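You operate a simulated robot arm through the tools that you are given. There is no shell and no other tool. Be economical: measure what you need, move in short steps, check, and stop when the job is done.

Carry out the task below with a simulated robot arm. There is one attempt and no reset: what you move stays moved.

Task
Put the blue cord spool from the desk top on top of the polishing pad and the white cord spool on top of the pink toy wooden cake. Take the cream castor and leave it on top of the grey castor. Any order will do. Set down upright: cord spool.

It is judged by the outcome, as a careful person would: the job done as asked, and still so three seconds after it is handed in. It fails if anything else is knocked over, pushed out of place, dropped, spilled or broken.

Robot
A 7-joint arm with a two-finger parallel gripper, fixed in place. Base frame: the origin is at the foot of the arm, x ahead of it, y to its left, z up; the work surface is at about z = 0.79. Lengths are in m, angles in degrees, forces in N, time in s.
With the tool pointing down near the work surface it reaches from about 0.3 to 0.7 m from the base axis. Its first joint turns from -66.0 to 66.0 degrees. Payload 1.57 kg.
Tool frame: the origin (TCP) lies between the finger pads and is the grasp point; the fingertips stand 0.03 m ahead of it; z points along the fingers, y is the line along which they close. The gripper opens to 0.11 m. The fingers are 0.024 m wide and 0.012 m thick; the gripper's body (0.048 by 0.112 m) begins 0.078 m behind the TCP.
Orientation is that of the tool frame in the base frame, as [roll, pitch, yaw] about the fixed x, y, z axes, in that order (R = Rz(yaw) Ry(pitch) Rx(roll)). With the fingers straight down and closing along the base's y, the tool's x points along the base's -x, its y along +y and its z along -z.

Tools
- The arm moves only by the tool jog_arm. Its argument "series" is a list that holds one entry, the list of rows, each a list of 7 numbers: the turn, a rotation vector about the base's x, y, z in units of 8 degrees (1.0 is 8 degrees), then the shift along the base's x, y, z in units of 20 mm (1.0 is 20 mm), then the closure in counts, from 0 (fully open) to 255 (shut). In form: [[[rx, ry, rz, dx, dy, dz, jaw], ...]]. A call has 1 to 20 rows; each row shifts and turns the commanded pose from where the row before left it. A call with a number of a shift or a turn outside -1 to 1 is refused whole. Rows are played at 5 a second. More than 0.05 m and 8.6 degrees between two rows, or a gripper value outside its range, and nothing of the call is played. Where a pose cannot be reached the arm comes as near as it can. A force on the tool above 40 N (or 10 N above the force at the start of the call, whichever is more), or a blocked arm, ends the call early, and 0.2 s more pass. The fingers move at their own pace (about 0.108 m/s each) and stop on an object; they squeeze with about 34 N. The grip force told is the motor's: it shows also when the fingers shut on nothing. Time passes only in rows, and 0.2 s behind the last, so rows that do not move let the fingers close. It gives the time, the measured TCP pose, the force on the tool (base axes), the opening and the grip force at its end, in the units of the frame above (readings bear some noise), with the torque about the TCP (base axes, N m) and any sound that the robot's microphone picked up, and new pictures: "pictures" is both (left out), scene, wrist or none.
- Cameras (640 x 400 px; columns grow to the right, rows downward): "scene" is fixed at [0.1591, -0.3995, 1.3811]; the picture's right is [0.77, -0.64, 0.00], its down [-0.50, -0.60, -0.63] and it looks along [0.40, 0.48, -0.78] (base axes); focal length 375 px, centre (320, 200). "wrist" rides on the gripper at [0.07, 0.016, -0.141] in the tool frame; the picture's right is [-0.23, 0.97, 0.00], its down [-0.86, -0.20, -0.48] and it looks along [-0.47, -0.11, 0.88] (tool axes); focal length 222 px, centre (320, 200). There is no depth. A picture from a camera that has moved, and an enlarged one, comes with that camera's place and axes in the base frame and with its lens.
- enlarge(camera, box): a new picture of the part [left, top, right, bottom] of that camera's present view, enlarged. No time passes.
- hand_in(): hands the job in; it is judged then, once.

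Go step by step. Nothing tells you positions but the pictures and the camera data: compare them with the known pose of the tool, close in by small moves and look again before you grip or let go. The budget is 120 turns and 200 pictures, counting those below and the enlarged ones. Unless the task says otherwise, let go and move clear before handing in, and close with one line.

The tools are called after "Request:" as a command line: name --argument value ..., lists and objects as JSON in quotes. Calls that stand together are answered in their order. jog_arm: Moves the arm, as the interface text tells. Its arguments: {"type":"object","properties":{"series":{"type":"array"},"pictures":{"type":"string","enum":["both","scene","wrist","none"]}},"required":["series"]} The other tools are called the same way: enlarge (camera, box) takes an enlarged picture of a part of a camera's view; hand_in () hands the job in.

At the start:

```text
time: 0.0
tool_pos: [0.3018, -0.1891, 1.1098]
tcp_rot: [-180.0, 0.0, 180.0]
ft_force: [0.0, 0.4, 0.7]
moment: [-0.02, 0.01, 0.01]
opening: 0.1099
grip_force: 0.1
```

scene: 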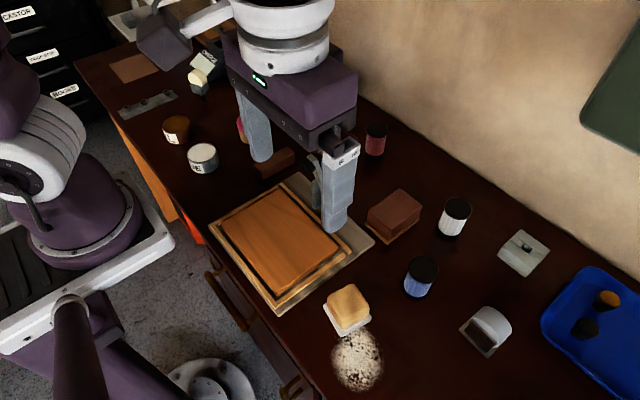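
wrist: 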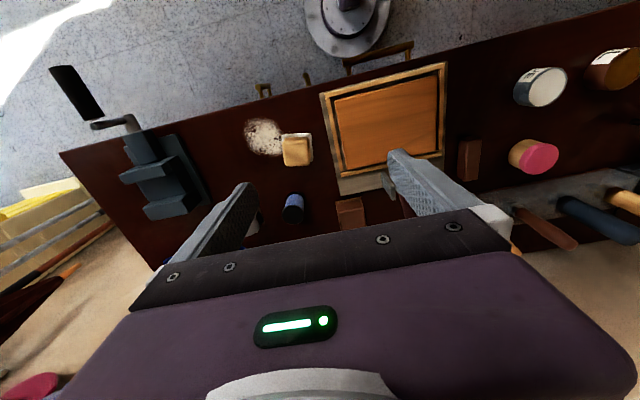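

I see a desk with spools (blue, white, red), castors and assorted items. I'll enlarge to identify objects before moving.

Request:
enlarge --camera "scene" --box '[300, 120, 640, 400]'

Request:
enlarge --camera "scene" --box '[80, 20, 320, 200]'

Request:
enlarge --camera "wrist" --box '[220, 40, 640, 260]'

```text
1.43 times, centred on (470, 260) of scene
camera zoom: at [0.1591, -0.3995, 1.3811], right [0.77, -0.64, 0.0], down [-0.5, -0.6, -0.63], along [0.4, 0.48, -0.78], focal length 536 px, centre (106, 114)
```

zoom: 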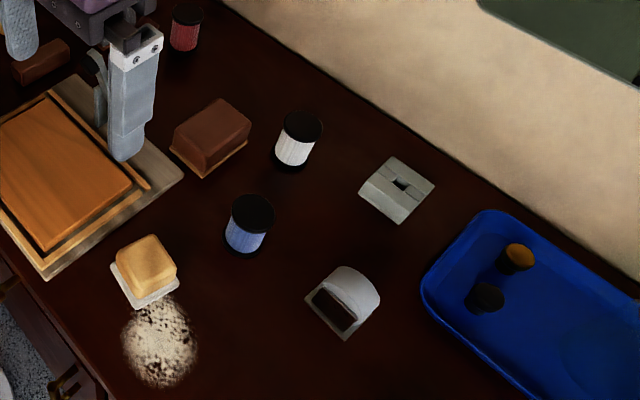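

```text
2.22 times, centred on (200, 110) of scene
camera zoom: at [0.1591, -0.3995, 1.3811], right [0.77, -0.64, 0.0], down [-0.5, -0.6, -0.63], along [0.4, 0.48, -0.78], focal length 834 px, centre (587, 400)
```

zoom: 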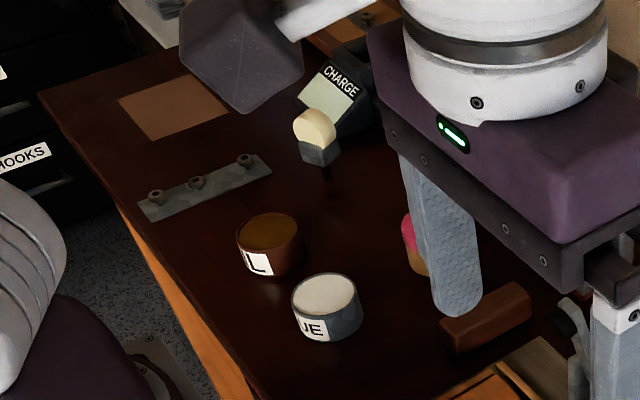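

```text
1.52 times, centred on (430, 150) of wrist
camera zoom: at [0.2332, -0.171, 1.2523], right [0.23, 0.97, 0.0], down [0.86, -0.2, 0.48], along [0.47, -0.11, -0.88], focal length 338 px, centre (152, 276)
```

zoom: 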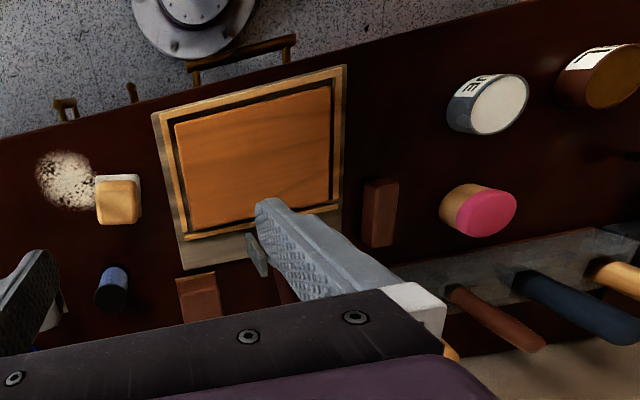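

The layout is roughly clear. The pad, cream castor and grey castor need closer views.

Request:
enlarge --camera "scene" --box '[440, 220, 640, 360]'

Request:
enlarge --camera "scene" --box '[160, 30, 260, 110]'

Request:
enlarge --camera "scene" --box '[310, 270, 410, 400]'

```text
2.86 times, centred on (540, 290) of scene
camera zoom: at [0.1591, -0.3995, 1.3811], right [0.77, -0.64, 0.0], down [-0.5, -0.6, -0.63], along [0.4, 0.48, -0.78], focal length 1072 px, centre (-309, -57)
```

zoom: 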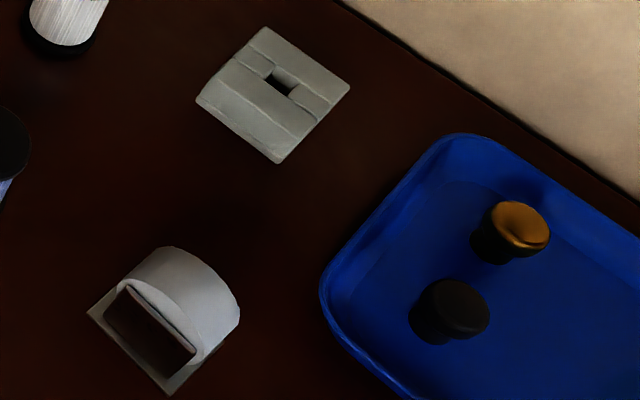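

```text
5.00 times, centred on (210, 70) of scene
camera zoom: at [0.1591, -0.3995, 1.3811], right [0.77, -0.64, 0.0], down [-0.5, -0.6, -0.63], along [0.4, 0.48, -0.78], focal length 1876 px, centre (870, 850)
```

zoom: 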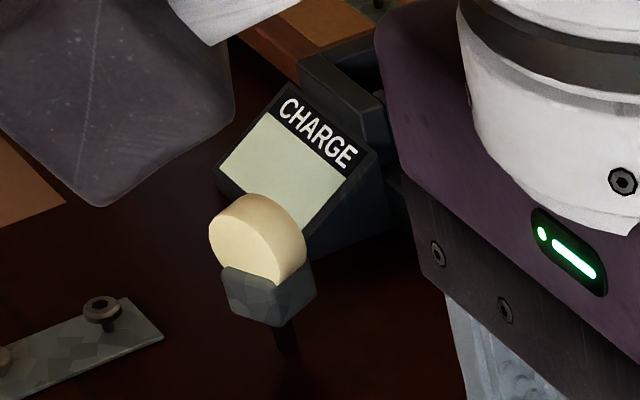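

```text
3.08 times, centred on (360, 335) of scene
camera zoom: at [0.1591, -0.3995, 1.3811], right [0.77, -0.64, 0.0], down [-0.5, -0.6, -0.63], along [0.4, 0.48, -0.78], focal length 1155 px, centre (197, -215)
```

zoom: 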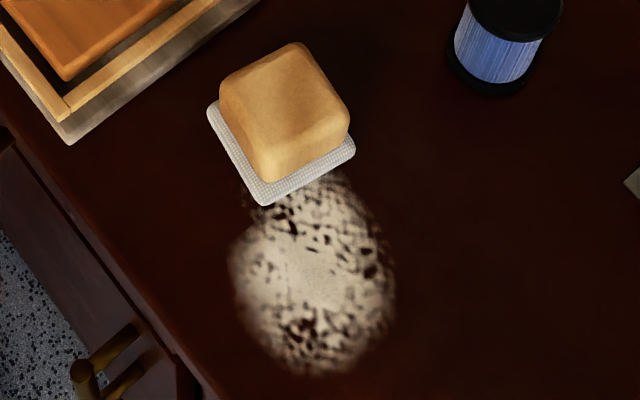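

The tan block sits on a white-mesh base beside a powder spill, and the castor candidates are still unclear. I'll swing the wrist camera over the right side to look.

Request:
jog_arm --series '[[[0, 0, 0, 0.5, -1, -1, 0], [0, 0, 0, 0.5, -1, -1, 0], [0, 0, 0, 0.5, -1, -1, 0], [0, 0, 0, 0.5, -1, -1, 0], [0, 0, 0, 0, -1, -1, 0]]]'

```text
time: 1.2
tool_pos: [0.3436, -0.2884, 1.0096]
tcp_rot: [-180.0, 0.0, -180.0]
ft_force: [1.0, 0.1, -0.9]
moment: [-0.04, 0.02, 0.0]
opening: 0.1099
grip_force: 0.0
camera wrist: at [0.2749, -0.2708, 1.1519], right [0.23, 0.97, 0.0], down [0.85, -0.2, 0.48], along [0.47, -0.11, -0.88], focal length 222 px, centre (320, 200)
```

scene: 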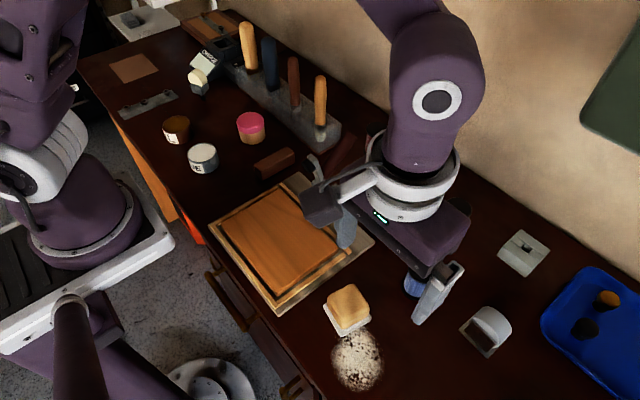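
wrist: 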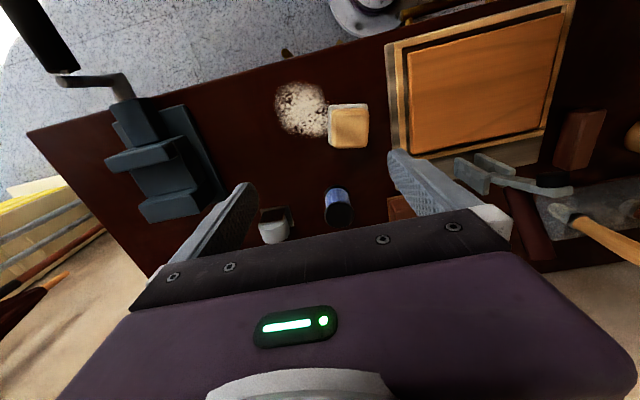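

Castor candidates are still unclear, so I'll move the camera above the right objects while staying high.

Request:
jog_arm --series '[[[0, 0, 0, 1, -0.5, 0, 0], [0, 0, 0, 1, -0.5, 0, 0], [0, 0, 0, 1, -0.5, 0, 0], [0, 0, 0, 1, -0.5, 0, 0], [0, 0, 0, 1, -0.5, 0, 0], [0, 0, 0, 1, -0.5, 0, 0], [0, 0, 0, 1, -0.5, 0, 0], [0, 0, 0, 0, 0, 0, 0]]]'

```text
time: 3.0
tool_pos: [0.4831, -0.3601, 1.0137]
tcp_rot: [-179.9, 0.0, 179.9]
ft_force: [0.3, 0.0, 0.8]
moment: [-0.01, 0.0, 0.02]
opening: 0.11
grip_force: 0.0
camera wrist: at [0.4135, -0.342, 1.154], right [0.23, 0.97, 0.0], down [0.86, -0.2, 0.48], along [0.47, -0.11, -0.88], focal length 222 px, centre (320, 200)
```

scene: 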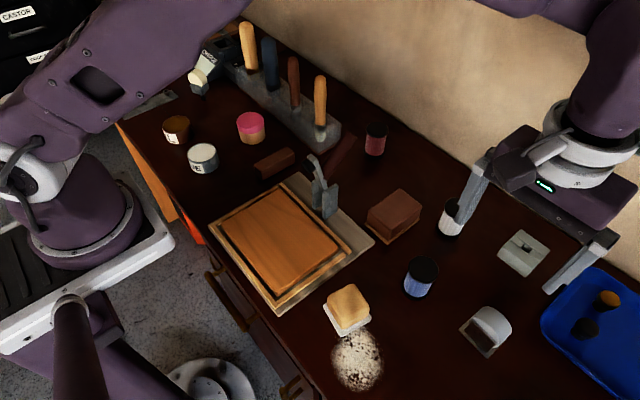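
wrist: 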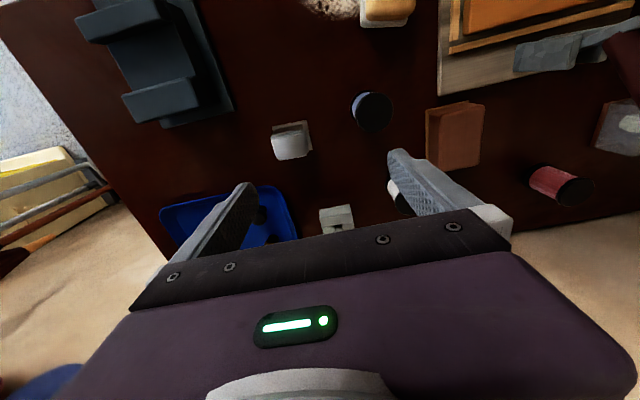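

Request:
enlarge --camera "wrist" --box '[240, 70, 400, 240]'

Request:
enlarge --camera "wrist" --box '[400, 0, 640, 210]'

Request:
enlarge --camera "scene" --box '[160, 10, 400, 180]'

```text
2.35 times, centred on (320, 155) of wrist
camera zoom: at [0.4135, -0.342, 1.154], right [0.23, 0.97, 0.0], down [0.86, -0.2, 0.48], along [0.47, -0.11, -0.88], focal length 523 px, centre (320, 306)
```

zoom: 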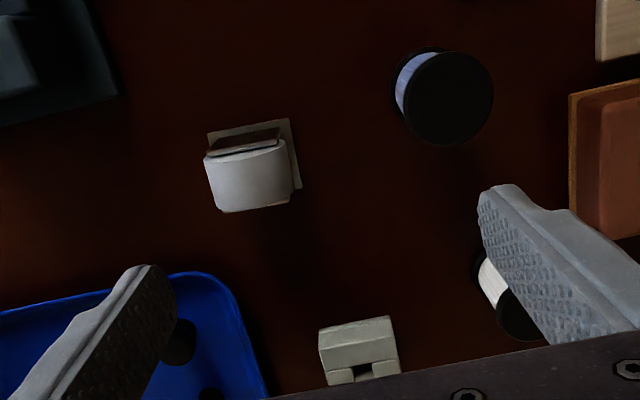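

```text
1.90 times, centred on (520, 105) of wrist
camera zoom: at [0.4135, -0.342, 1.154], right [0.23, 0.97, 0.0], down [0.86, -0.2, 0.48], along [0.47, -0.11, -0.88], focal length 423 px, centre (-61, 381)
```

zoom: 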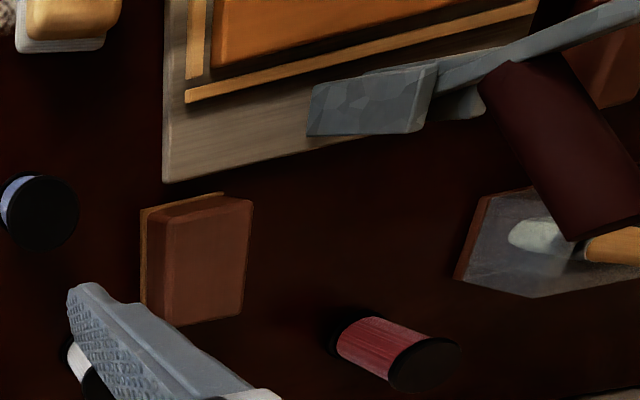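

```text
2.35 times, centred on (280, 95) of scene
camera zoom: at [0.1592, -0.3996, 1.3811], right [0.77, -0.64, 0.0], down [-0.5, -0.6, -0.63], along [0.4, 0.48, -0.78], focal length 883 px, centre (414, 447)
```

zoom: 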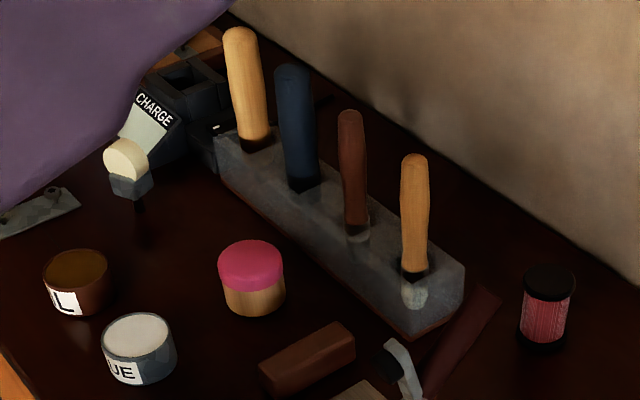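

The pale arch on a plate may be a castor. I'll get closer to view it.

Request:
jog_arm --series '[[[0, 0, 0, -0.5, 0.2, -0.5, 0], [0, 0, 0, -0.5, 0, -1, 0], [0, 0, 0, -0.5, 0, -1, 0], [0, 0, 0, -0.5, 0, -1, 0], [0, 0, 0, 0, 0, 0, 0]]]' --pictures "wrist"

Request:
enlarge --camera "wrist" --box '[180, 60, 420, 260]'

```text
time: 4.2
tool_pos: [0.4404, -0.3537, 0.9417]
tcp_rot: [-179.9, 0.1, 180.0]
ft_force: [0.1, 0.0, 0.5]
moment: [0.0, -0.04, -0.03]
opening: 0.1103
grip_force: 0.1
camera wrist: at [0.3721, -0.3369, 1.0828], right [0.23, 0.97, 0.0], down [0.86, -0.2, 0.48], along [0.47, -0.11, -0.88], focal length 222 px, centre (320, 200)
```

wrist: 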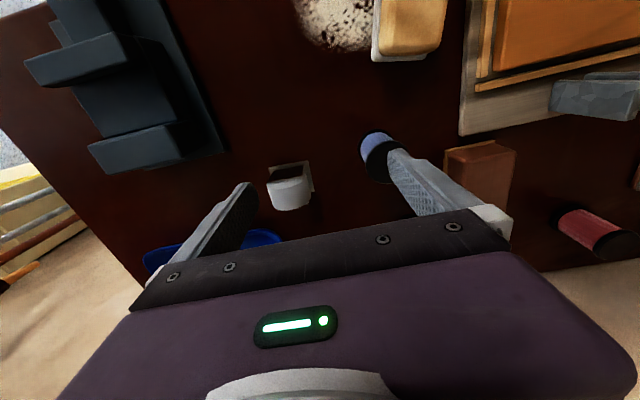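

```text
2.00 times, centred on (300, 160) of wrist
camera zoom: at [0.3721, -0.3369, 1.0828], right [0.23, 0.97, 0.0], down [0.86, -0.2, 0.48], along [0.47, -0.11, -0.88], focal length 444 px, centre (360, 280)
```

zoom: 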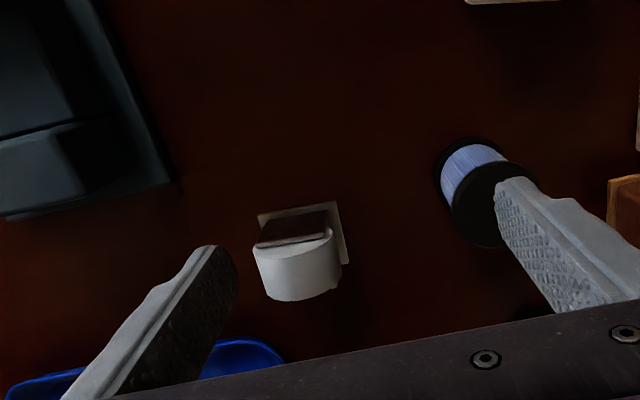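

Request:
enlarge --camera "scene" --box '[450, 295, 525, 365]'

Request:
enlarge --camera "scene" --box '[485, 215, 560, 285]'

Request:
enlarge --camera "scene" --box '[180, 60, 220, 100]'

```text
5.71 times, centred on (488, 330) of scene
camera zoom: at [0.1591, -0.3995, 1.3811], right [0.77, -0.64, 0.0], down [-0.5, -0.6, -0.63], along [0.4, 0.48, -0.78], focal length 2144 px, centre (-637, -543)
```

zoom: 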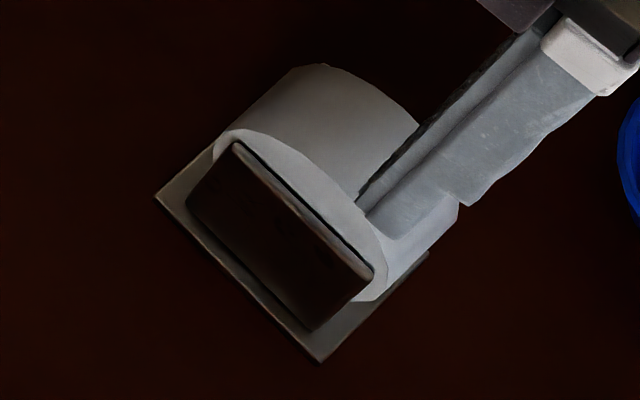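

```text
5.71 times, centred on (522, 250) of scene
camera zoom: at [0.1591, -0.3995, 1.3811], right [0.77, -0.64, 0.0], down [-0.5, -0.6, -0.63], along [0.4, 0.48, -0.78], focal length 2144 px, centre (-837, -86)
```

zoom: 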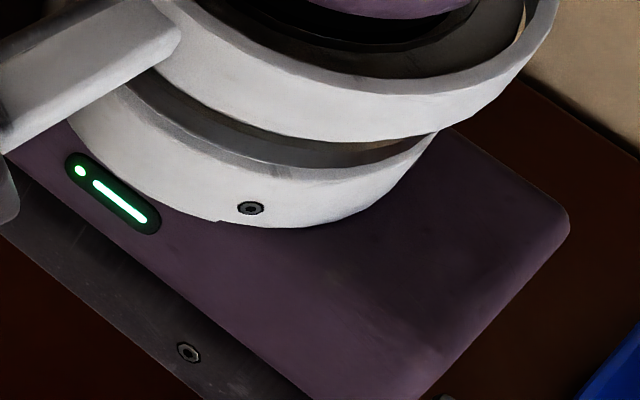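

```text
10.00 times, centred on (200, 80) of scene
camera zoom: at [0.1591, -0.3995, 1.3811], right [0.77, -0.64, 0.0], down [-0.5, -0.6, -0.63], along [0.4, 0.48, -0.78], focal length 3753 px, centre (1520, 1400)
```

zoom: 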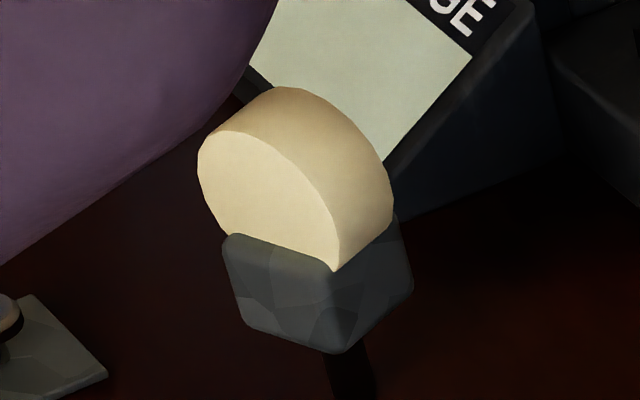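

The arch is a grey wheel on a plate with dark cheeks, so I take it as the grey castor; the cream castor stands near the charger. Next I'll look closely at the two pad candidates.

Request:
jog_arm --series '[[[0, 0, 0, 0, 0.5, 1, 0], [0, 0, 0, 0, 1, 1, 0], [0, 0, 0, 0, 1, 0, 0], [0, 0, 0, 0, 1, 0, 0], [0, 0, 0, 0, 1, 0, 0], [0, 0, 0, 0, 1, 0, 0], [0, 0, 0, 0, 1, 0, 0], [0, 0, 0, 0, 0, 0, 0]]]'

Request:
enlarge --camera "wrist" --box '[150, 20, 450, 220]'

```text
time: 6.0
tool_pos: [0.4417, -0.2246, 0.9811]
tcp_rot: [-180.0, -0.1, 180.0]
ft_force: [0.2, -0.1, -0.1]
moment: [-0.03, 0.02, -0.01]
opening: 0.1101
grip_force: 0.1
camera wrist: at [0.3722, -0.207, 1.1224], right [0.23, 0.97, 0.0], down [0.85, -0.2, 0.48], along [0.47, -0.11, -0.88], focal length 222 px, centre (320, 200)
```

scene: 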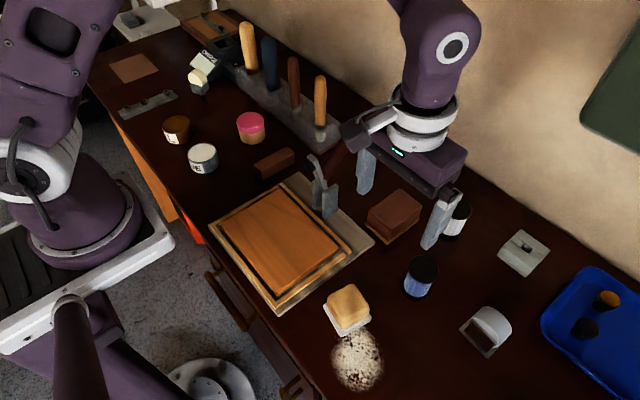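
wrist: 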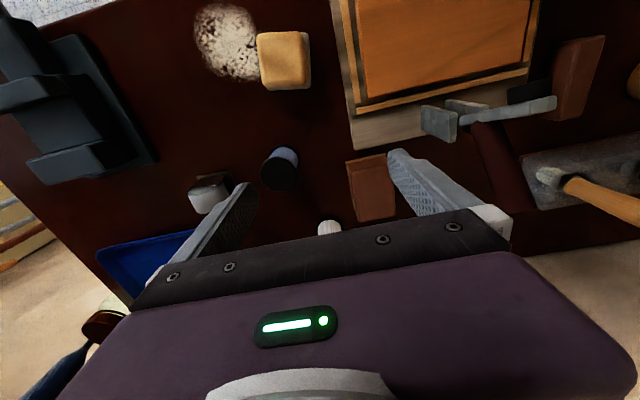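

```text
2.00 times, centred on (300, 120) of wrist
camera zoom: at [0.3722, -0.207, 1.1224], right [0.23, 0.97, 0.0], down [0.85, -0.2, 0.48], along [0.47, -0.11, -0.88], focal length 444 px, centre (360, 360)
```

zoom: 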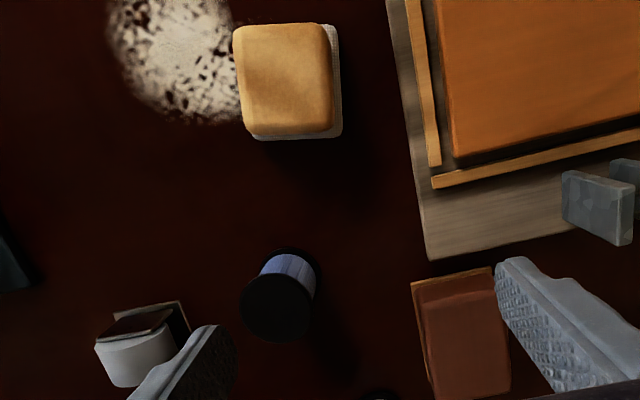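

Request:
enlarge --camera "scene" --box '[355, 175, 435, 250]'

Request:
enlarge --camera "scene" --box '[310, 270, 390, 345]'

Request:
enlarge --camera "scene" --box '[400, 240, 450, 310]'

```text
5.33 times, centred on (395, 212) of scene
camera zoom: at [0.1591, -0.3995, 1.3811], right [0.77, -0.64, 0.0], down [-0.5, -0.6, -0.63], along [0.4, 0.48, -0.78], focal length 2002 px, centre (-80, 133)
```

zoom: 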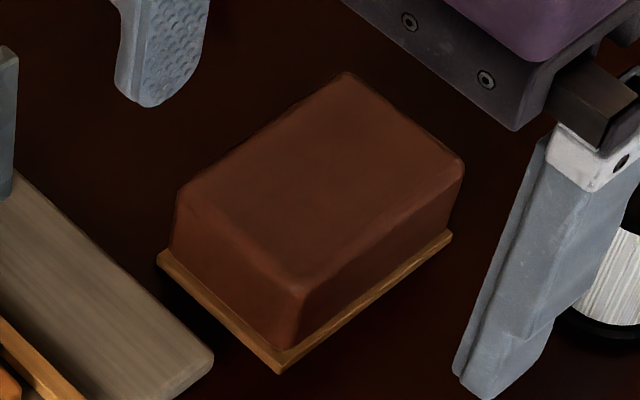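

```text
5.33 times, centred on (350, 308) of scene
camera zoom: at [0.1591, -0.3995, 1.3811], right [0.77, -0.64, 0.0], down [-0.5, -0.6, -0.63], along [0.4, 0.48, -0.78], focal length 2002 px, centre (160, -373)
```

zoom: 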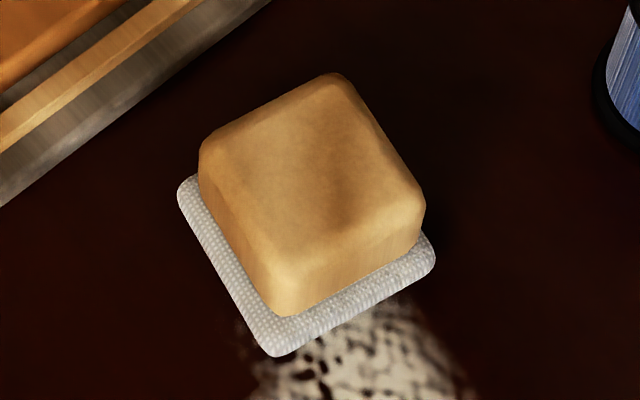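

```text
5.71 times, centred on (425, 275) of scene
camera zoom: at [0.1591, -0.3995, 1.3811], right [0.77, -0.64, 0.0], down [-0.5, -0.6, -0.63], along [0.4, 0.48, -0.78], focal length 2144 px, centre (-280, -229)
```

zoom: 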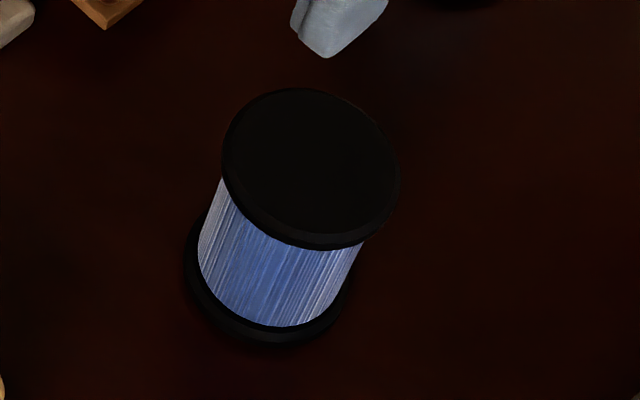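

The polishing pad is the tan pad on white weave at about (0.345,-0.246). The blue spool is at about (0.465,-0.286), with its top at z≈0.853 and diameter about 5 cm. I'll go above it.

Request:
jog_arm --series '[[[0, 0, 0, 0.4, -1, 0, 70], [0, 0, 0, 0.4, -1, -0.5, 70], [0, 0, 0, 0.4, -1, -1, 70], [0, 0, 0, 0, -0.05, -1, 70], [0, 0, 0, 0, 0, -1, 70], [0, 0, 0, 0, 0, 0, 70]]]'

```text
time: 7.4
tool_pos: [0.4678, -0.2851, 0.9109]
tcp_rot: [179.9, 0.1, -180.0]
ft_force: [-0.2, -0.7, 0.4]
moment: [0.02, -0.02, 0.0]
opening: 0.0798
grip_force: 0.0
camera wrist: at [0.3977, -0.2686, 1.0515], right [0.23, 0.97, 0.0], down [0.86, -0.2, 0.48], along [0.47, -0.11, -0.88], focal length 222 px, centre (320, 200)
```

scene: 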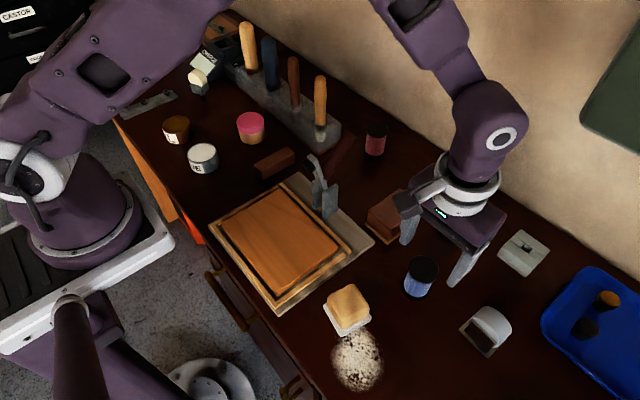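
wrist: 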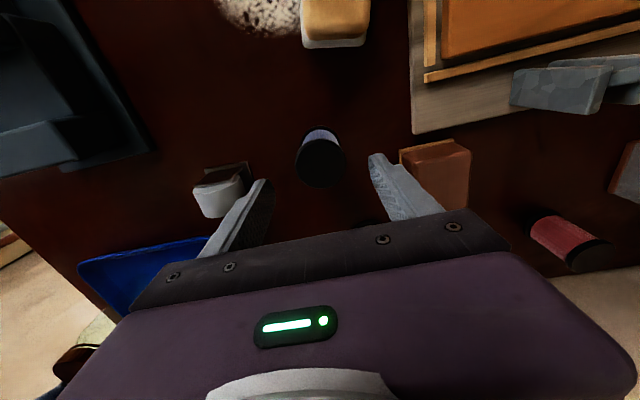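

The jaws are centred over the spool. Descending and closing.

Request:
jog_arm --series '[[[0, 0, 0, -0.1, 0, -1, 70], [0, 0, 0, 0, 0, -1, 70], [0, 0, 0, 0, 0, -1, 70], [0, 0, 0, 0, 0, -0.95, 70], [0, 0, 0, 0, 0, 0, 70], [0, 0, 0, 0, 0, 0, 255], [0, 0, 0, 0, 0, 0, 255], [0, 0, 0, 0, 0, 0, 255]]]'

```text
time: 9.2
tool_pos: [0.464, -0.286, 0.8328]
tcp_rot: [-179.9, 0.0, -180.0]
ft_force: [-0.5, -0.6, 0.3]
moment: [-0.01, -0.02, -0.01]
opening: 0.0463
grip_force: 34.1
camera wrist: at [0.3951, -0.2679, 0.974], right [0.23, 0.97, 0.0], down [0.86, -0.2, 0.48], along [0.47, -0.11, -0.88], focal length 222 px, centre (320, 200)
```

scene: 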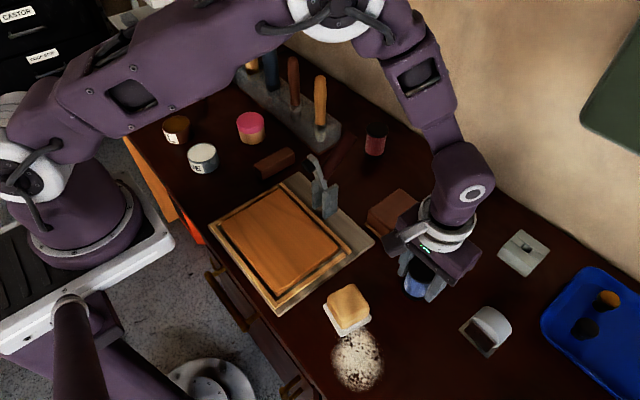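
wrist: 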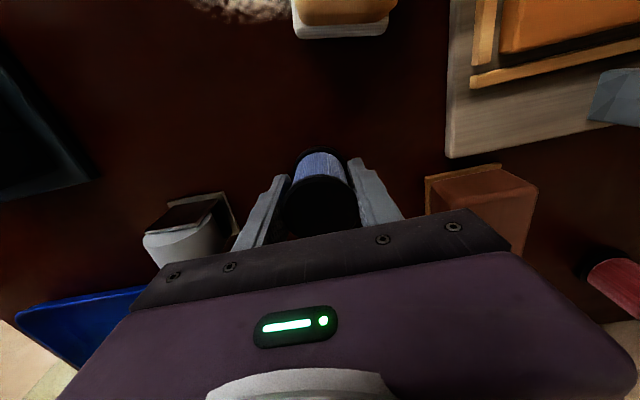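

Gripped. Lift and carry to above the pad, at about (0.346,-0.244) with its top at about 0.826.

Request:
jog_arm --series '[[[0, 0, 0, 0, 0, 1, 255], [0, 0, 0, 0, 0, 1, 255], [0, 0, 0, 0, 0, 1, 255], [0, 0, 0, 0, 0, 1, 255], [0, 0, 0, -0.98, 0.35, 0, 255], [0, 0, 0, -0.98, 0.35, 0, 255], [0, 0, 0, -0.98, 0.35, 0, 255], [0, 0, 0, -0.98, 0.35, 0, 255], [0, 0, 0, -0.98, 0.35, 0, 255], [0, 0, 0, -0.98, 0.35, 0, 255], [0, 0, 0, 0, 0, -0.6, 255], [0, 0, 0, 0, 0, 0, 255]]]'

Request:
enlarge --camera "scene" --box '[290, 220, 410, 360]'

```text
time: 11.8
tool_pos: [0.3453, -0.2425, 0.8992]
tcp_rot: [-180.0, 0.0, -179.9]
ft_force: [0.4, -0.6, -0.8]
moment: [0.03, 0.0, -0.03]
opening: 0.0459
grip_force: 33.8
camera wrist: at [0.2769, -0.2259, 1.041], right [0.23, 0.97, 0.0], down [0.86, -0.2, 0.48], along [0.47, -0.11, -0.88], focal length 222 px, centre (320, 200)
```

scene: 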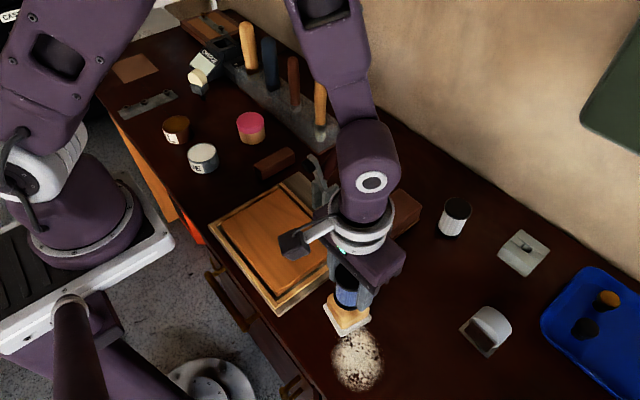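
wrist: 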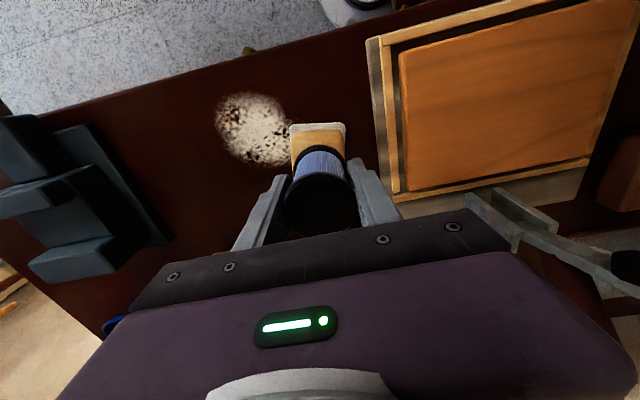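

```text
2.86 times, centred on (350, 290) of scene
camera zoom: at [0.1591, -0.3996, 1.3811], right [0.77, -0.64, 0.0], down [-0.5, -0.6, -0.63], along [0.4, 0.48, -0.78], focal length 1072 px, centre (234, -57)
```

zoom: 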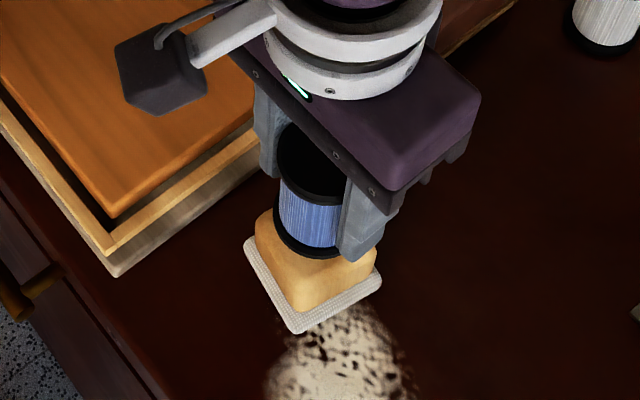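

Spool hovers over the pad. Lowering in small increments.

Request:
jog_arm --series '[[[0, 0, 0, 0, 0, -0.5, 255], [0, 0, 0, 0, 0, -0.5, 255], [0, 0, 0, 0, 0, 0, 255]]]' --pictures "none"

Request:
enlarge --camera "scene" --box '[310, 240, 390, 345]'

```text
time: 12.6
tool_pos: [0.3472, -0.2434, 0.8799]
tcp_rot: [-179.9, 0.1, 180.0]
ft_force: [1.3, 2.1, 27.7]
moment: [0.12, -0.12, 0.04]
opening: 0.0456
grip_force: 33.7
```

```text
3.81 times, centred on (350, 292) of scene
camera zoom: at [0.1589, -0.3993, 1.3812], right [0.77, -0.64, 0.0], down [-0.5, -0.6, -0.63], along [0.4, 0.48, -0.78], focal length 1430 px, centre (206, -152)
```

zoom: 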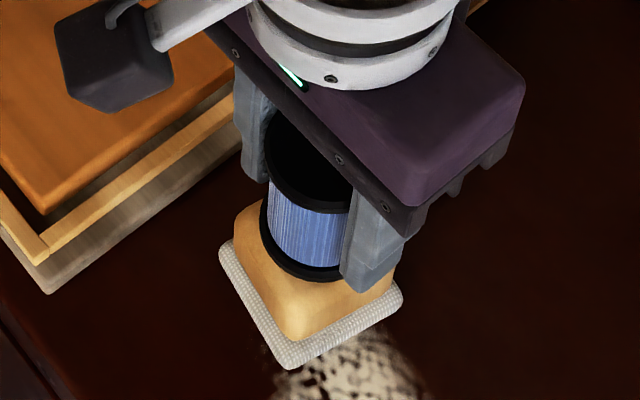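

Contact at 27 N. I'll relieve it, nudge slightly to centre, and set down gently.

Request:
jog_arm --series '[[[0, 0, 0, 0, 0, 0.3, 255], [0, 0, 0, -0.2, -0.15, 0, 255], [0, 0, 0, 0, 0, -0.15, 255], [0, 0, 0, 0, 0, 0, 255]]]'

Request:
enlarge --camera "scene" --box '[310, 240, 390, 345]'

```text
time: 13.6
tool_pos: [0.3429, -0.2468, 0.8824]
tcp_rot: [179.9, 0.1, 179.9]
ft_force: [-0.6, -0.7, -0.2]
moment: [0.0, 0.0, 0.03]
opening: 0.0455
grip_force: 34.5
camera wrist: at [0.2732, -0.2293, 1.0242], right [0.23, 0.97, 0.0], down [0.86, -0.2, 0.48], along [0.47, -0.11, -0.88], focal length 222 px, centre (320, 200)
```

scene: 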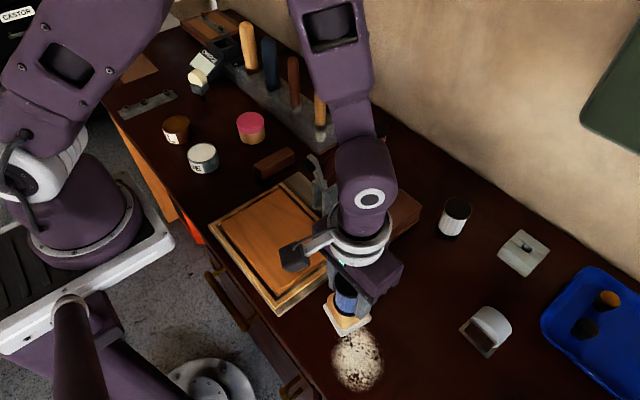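
wrist: 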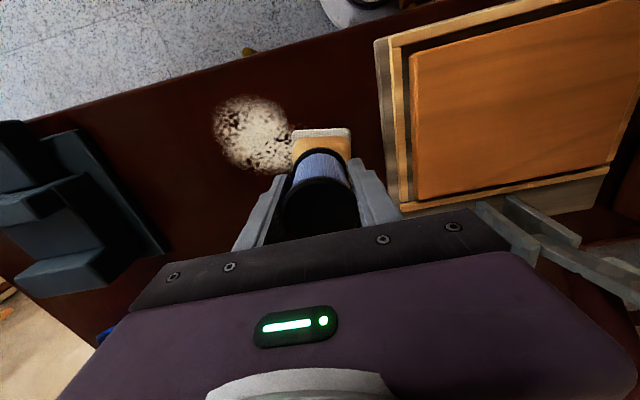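

```text
3.81 times, centred on (350, 292) of scene
camera zoom: at [0.1591, -0.3996, 1.3811], right [0.77, -0.64, 0.0], down [-0.5, -0.6, -0.63], along [0.4, 0.48, -0.78], focal length 1430 px, centre (206, -152)
```

zoom: 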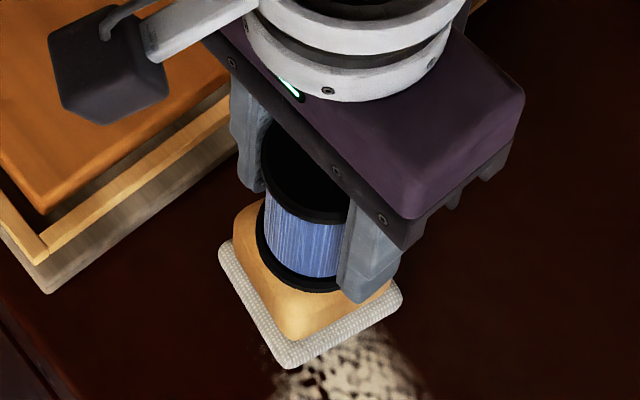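

Request:
jog_arm --series '[[[0, 0, 0, -0.1, -0.1, 0, 255], [0, 0, 0, 0, 0, -0.1, 255], [0, 0, 0, 0, 0, 0, 255]]]' --pictures "none"

```text
time: 14.4
tool_pos: [0.3408, -0.2486, 0.8819]
tcp_rot: [-179.9, 0.1, -180.0]
ft_force: [-2.2, 1.4, 9.9]
moment: [0.07, -0.02, 0.03]
opening: 0.0452
grip_force: 34.2
```

In contact with about 10 N. Opening partway and rising clear.

Request:
jog_arm --series '[[[0, 0, 0, 0, 0, 0, 90], [0, 0, 0, 0, 0, 0, 70], [0, 0, 0, 0, 0, 0, 70], [0, 0, 0, 0, 0, 1, 70], [0, 0, 0, 0, 0, 1, 70], [0, 0, 0, 0, 0, 1, 70], [0, 0, 0, 0, 0, 1, 70], [0, 0, 0, 0, 0, 0, 70]]]'

Request:
enlarge --camera "scene" --box '[310, 240, 390, 345]'

```text
time: 16.2
tool_pos: [0.3408, -0.251, 0.9604]
tcp_rot: [-180.0, -0.1, 180.0]
ft_force: [0.2, 0.0, -0.4]
moment: [0.02, -0.01, 0.0]
opening: 0.0797
grip_force: 0.1
camera wrist: at [0.2726, -0.2322, 1.1028], right [0.23, 0.97, 0.0], down [0.86, -0.2, 0.48], along [0.47, -0.11, -0.88], focal length 222 px, centre (320, 200)
```

scene: 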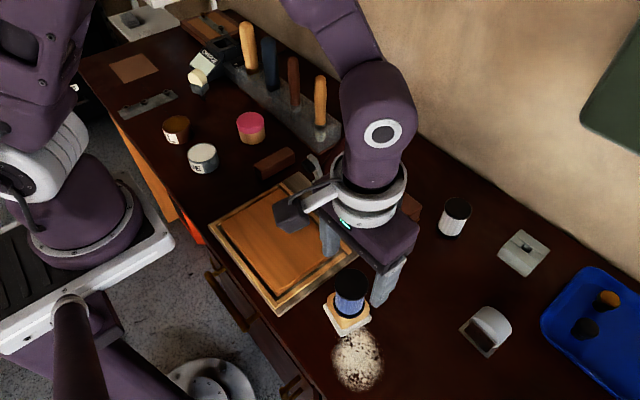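
wrist: 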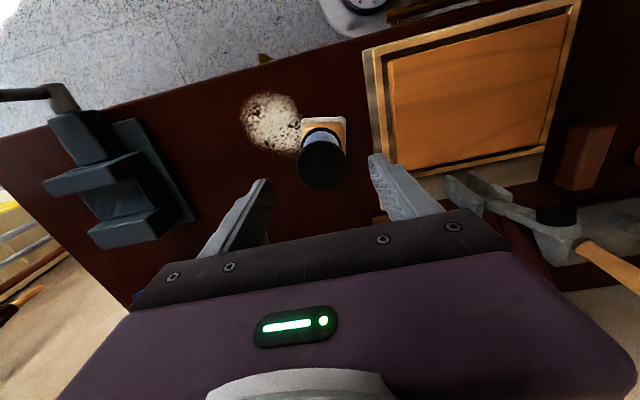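

```text
3.81 times, centred on (350, 292) of scene
camera zoom: at [0.1591, -0.3995, 1.3811], right [0.77, -0.64, 0.0], down [-0.5, -0.6, -0.63], along [0.4, 0.48, -0.78], focal length 1430 px, centre (206, -152)
```

zoom: 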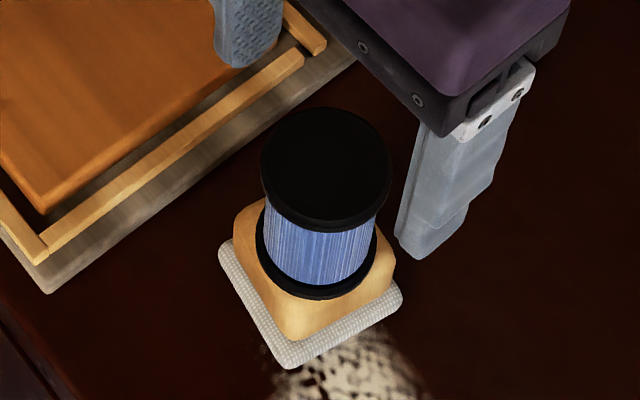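

Blue spool stands on the pad. Next I'll move towards the white spool.

Request:
jog_arm --series '[[[0, 0, 0, 1, 0, 0.2, 70], [0, 0, 0, 1, 0, 0, 70], [0, 0, 0, 1, 0, 0, 70], [0, 0, 0, 1, 0, 0, 70], [0, 0, 0, 1, 0, 0, 70], [0, 0, 0, 1, 0, 0, 70], [0, 0, 0, 1, 0, 0, 70], [0, 0, 0, 1, 0, 0, 70], [0, 0, 0, 1, 0, 0, 70], [0, 0, 0, 1, 0, 0, 70], [0, 0, 0, 1, 0, 0, 70], [0, 0, 0, 1, 0, 0, 70], [0, 0, 0, 0.5, 0, 0, 70], [0, 0, 0, 0, 0, 0, 70]]]'

Request:
enlarge --camera "scene" --box '[420, 180, 490, 250]'

```text
time: 19.2
tool_pos: [0.59, -0.2473, 0.9664]
tcp_rot: [180.0, -0.1, 179.9]
ft_force: [0.7, 1.0, 0.4]
moment: [0.01, -0.03, 0.03]
opening: 0.0797
grip_force: 0.1
camera wrist: at [0.5215, -0.2311, 1.1078], right [0.23, 0.97, 0.0], down [0.86, -0.2, 0.48], along [0.47, -0.11, -0.88], focal length 222 px, centre (320, 200)
```

scene: 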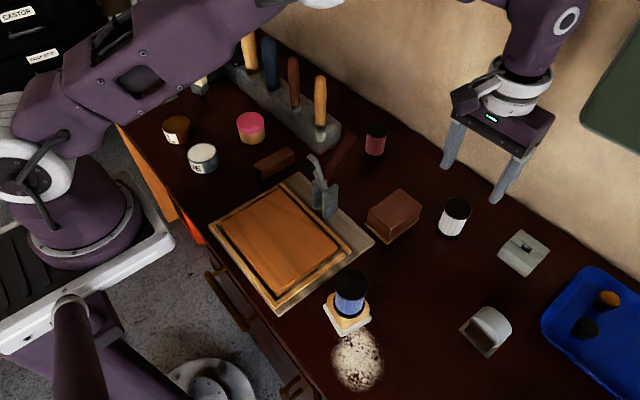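
wrist: 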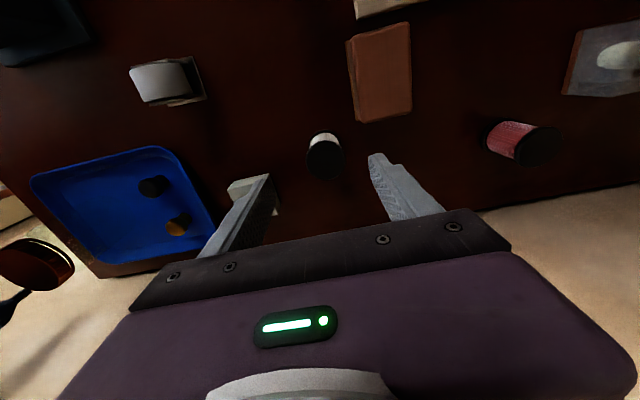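

```text
5.71 times, centred on (455, 215) of scene
camera zoom: at [0.1592, -0.3995, 1.3811], right [0.77, -0.64, 0.0], down [-0.5, -0.6, -0.63], along [0.4, 0.48, -0.78], focal length 2144 px, centre (-451, 114)
```

zoom: 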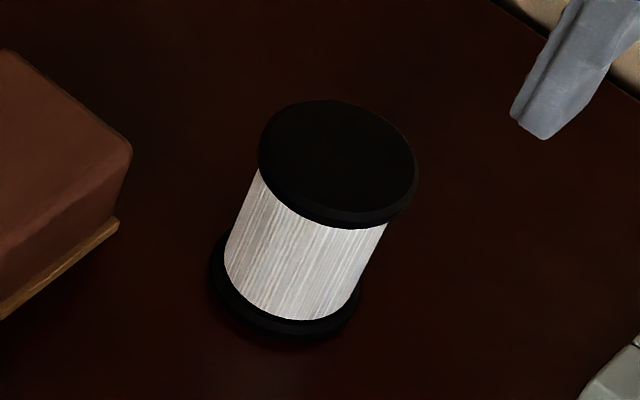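

White spool centred at about (0.606,-0.245). Aligning, descending, gripping.

Request:
jog_arm --series '[[[0, 0, 0, 0.85, 0.1, -1, 70], [0, 0, 0, 0, 0, -1, 70], [0, 0, 0, 0, 0, -1, 70], [0, 0, 0, 0, 0, 0, 70]]]'

```text
time: 20.2
tool_pos: [0.6077, -0.2469, 0.9053]
tcp_rot: [180.0, 0.0, 180.0]
ft_force: [-0.2, 0.2, 0.1]
moment: [0.02, 0.0, 0.03]
opening: 0.0798
grip_force: 0.0
camera wrist: at [0.5379, -0.2295, 1.0469], right [0.23, 0.97, 0.0], down [0.86, -0.2, 0.48], along [0.47, -0.11, -0.88], focal length 222 px, centre (320, 200)
```

scene: 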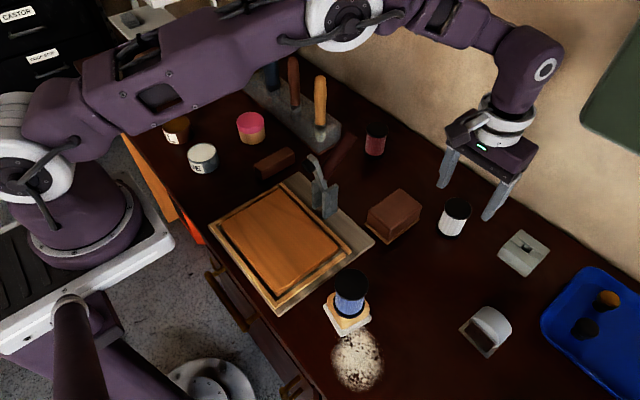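
wrist: 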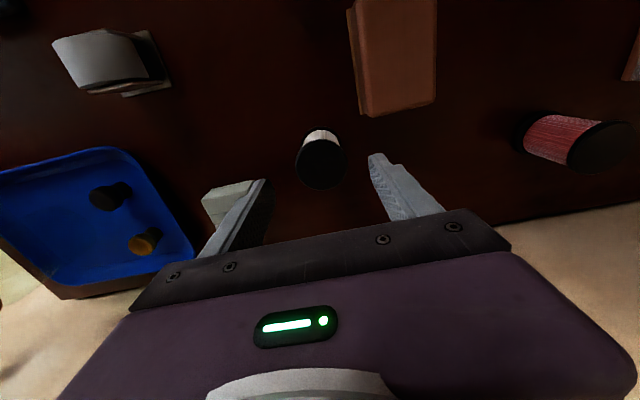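

Request:
jog_arm --series '[[[0, 0, 0, 0, 0, -1, 70], [0, 0, 0, 0, 0, -1, 70], [0, 0, 0, 0, 0, -1, 70], [0, 0, 0, 0, 0, -0.6, 70], [0, 0, 0, 0, 0, 0, 70], [0, 0, 0, 0, 0, 0, 255], [0, 0, 0, 0, 0, 0, 255], [0, 0, 0, 0, 0, 0, 255]]]' --pictures "scene"

```text
time: 22.0
tool_pos: [0.6062, -0.2471, 0.8324]
tcp_rot: [180.0, 0.0, -179.9]
ft_force: [0.1, -0.6, 0.4]
moment: [-0.02, 0.04, 0.01]
opening: 0.0467
grip_force: 34.0
```

scene: 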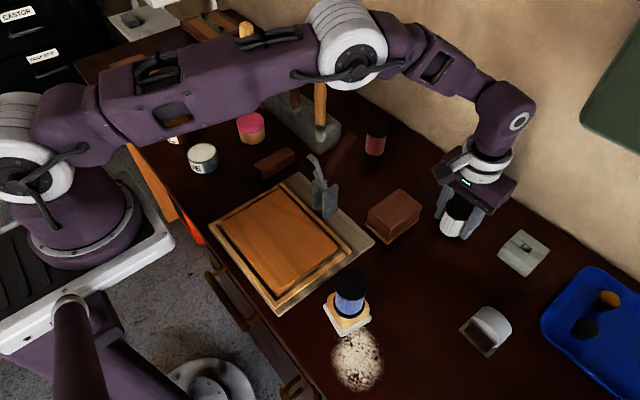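

Gripped. Lift high and bring it back and left, keeping away from the tool handles, to look over the cake at about (0.463,0.212).

Request:
jog_arm --series '[[[0, 0, 0, 0, 0, 1, 255], [0, 0, 0, 0, 0, 1, 255], [0, 0, 0, 0, 0, 1, 255], [0, 0, 0, 0, 0, 1, 255], [0, 0, 0, 0, 0, 1, 255], [0, 0, 0, -1, 0, 1, 255], [0, 0, 0, -1, 0, 1, 255], [0, 0, 0, -1, 0, 1, 255], [0, 0, 0, -1, 0.5, 1, 255], [0, 0, 0, -1, 1, 0.8, 255], [0, 0, 0, -1, 1, 0, 255], [0, 0, 0, -1, 1, 0, 255], [0, 0, 0, -0.2, 1, 0, 255], [0, 0, 0, 0, 1, 0, 255], [0, 0, 0, 0, 1, 0, 255], [0, 0, 0, 0, 1, 0, 255], [0, 0, 0, 0, 1, 0, 255], [0, 0, 0, 0, 1, 0, 255], [0, 0, 0, 0, 1, 0, 255], [0, 0, 0, 0, 0, 0, 255]]]'

```text
time: 26.2
tool_pos: [0.4649, -0.0356, 1.0281]
tcp_rot: [-180.0, 0.0, -180.0]
ft_force: [0.0, 0.1, -0.1]
moment: [0.0, -0.04, 0.0]
opening: 0.0463
grip_force: 33.9
camera wrist: at [0.395, -0.018, 1.1691], right [0.23, 0.97, 0.0], down [0.86, -0.2, 0.48], along [0.47, -0.11, -0.88], focal length 222 px, centre (320, 200)
```

scene: 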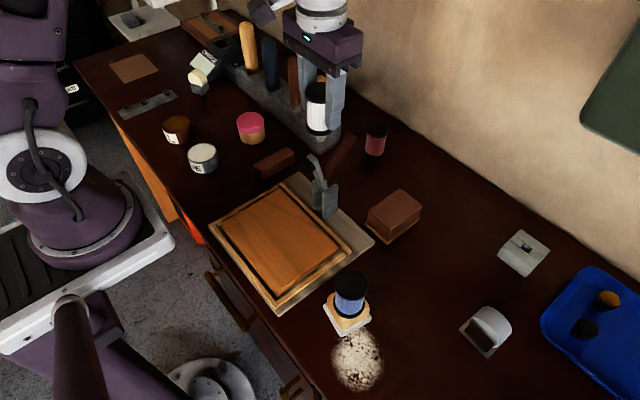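
wrist: 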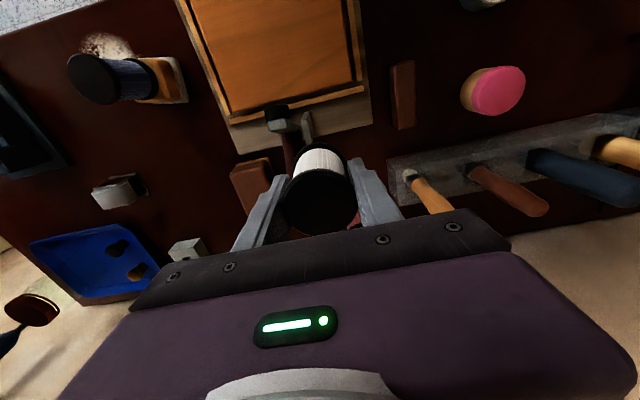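

Request:
jog_arm --series '[[[0, 0, 0, 0, 1, 0, 255], [0, 0, 0, 0, 1, 0, 255], [0, 0, 0, 0, 1, 0, 255], [0, 0, 0, 0, 1, 0, 255], [0, 0, 0, 0, 1, 0, 255], [0, 0, 0, 0, 1, 0, 255], [0, 0, 0, 0, 1, 0, 255], [0, 0, 0, 0, 1, 0, 255], [0, 0, 0, 0, 1, 0, 255], [0, 0, 0, 0, 1, 0, 255], [0, 0, 0, 0, 1, -1, 255], [0, 0, 0, 0, 1, -1, 255], [0, 0, 0, 0, 0.2, -1, 255], [0, 0, 0, 0, 0, -1, 255], [0, 0, 0, 0, 0, 0, 255]]]'

Request:
enlarge --camera "scene" --box '[200, 60, 310, 160]'

```text
time: 29.4
tool_pos: [0.4627, 0.2071, 0.949]
tcp_rot: [-179.9, 0.0, 179.9]
ft_force: [0.6, 0.0, -0.1]
moment: [0.02, -0.05, -0.02]
opening: 0.0462
grip_force: 34.3
camera wrist: at [0.3927, 0.2244, 1.0892], right [0.23, 0.97, 0.0], down [0.86, -0.2, 0.48], along [0.47, -0.11, -0.88], focal length 222 px, centre (320, 200)
```

scene: 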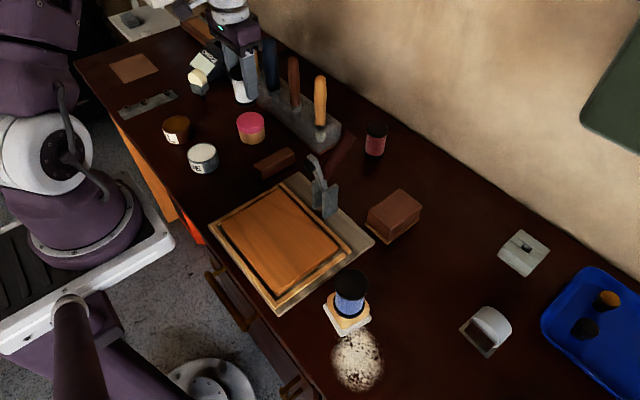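
wrist: 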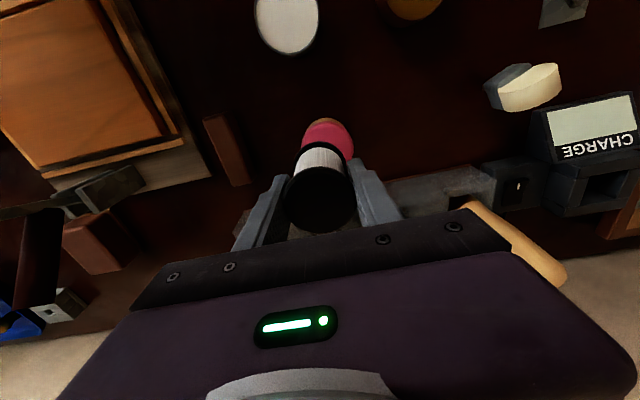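

```text
4.00 times, centred on (255, 110) of scene
camera zoom: at [0.1592, -0.3995, 1.3811], right [0.77, -0.64, 0.0], down [-0.5, -0.6, -0.63], along [0.4, 0.48, -0.78], focal length 1501 px, centre (580, 560)
```

zoom: 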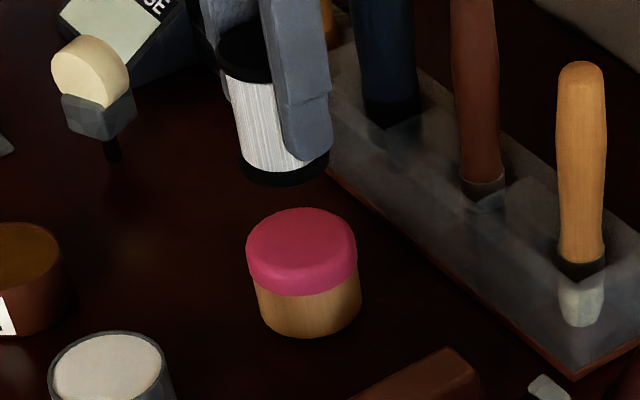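

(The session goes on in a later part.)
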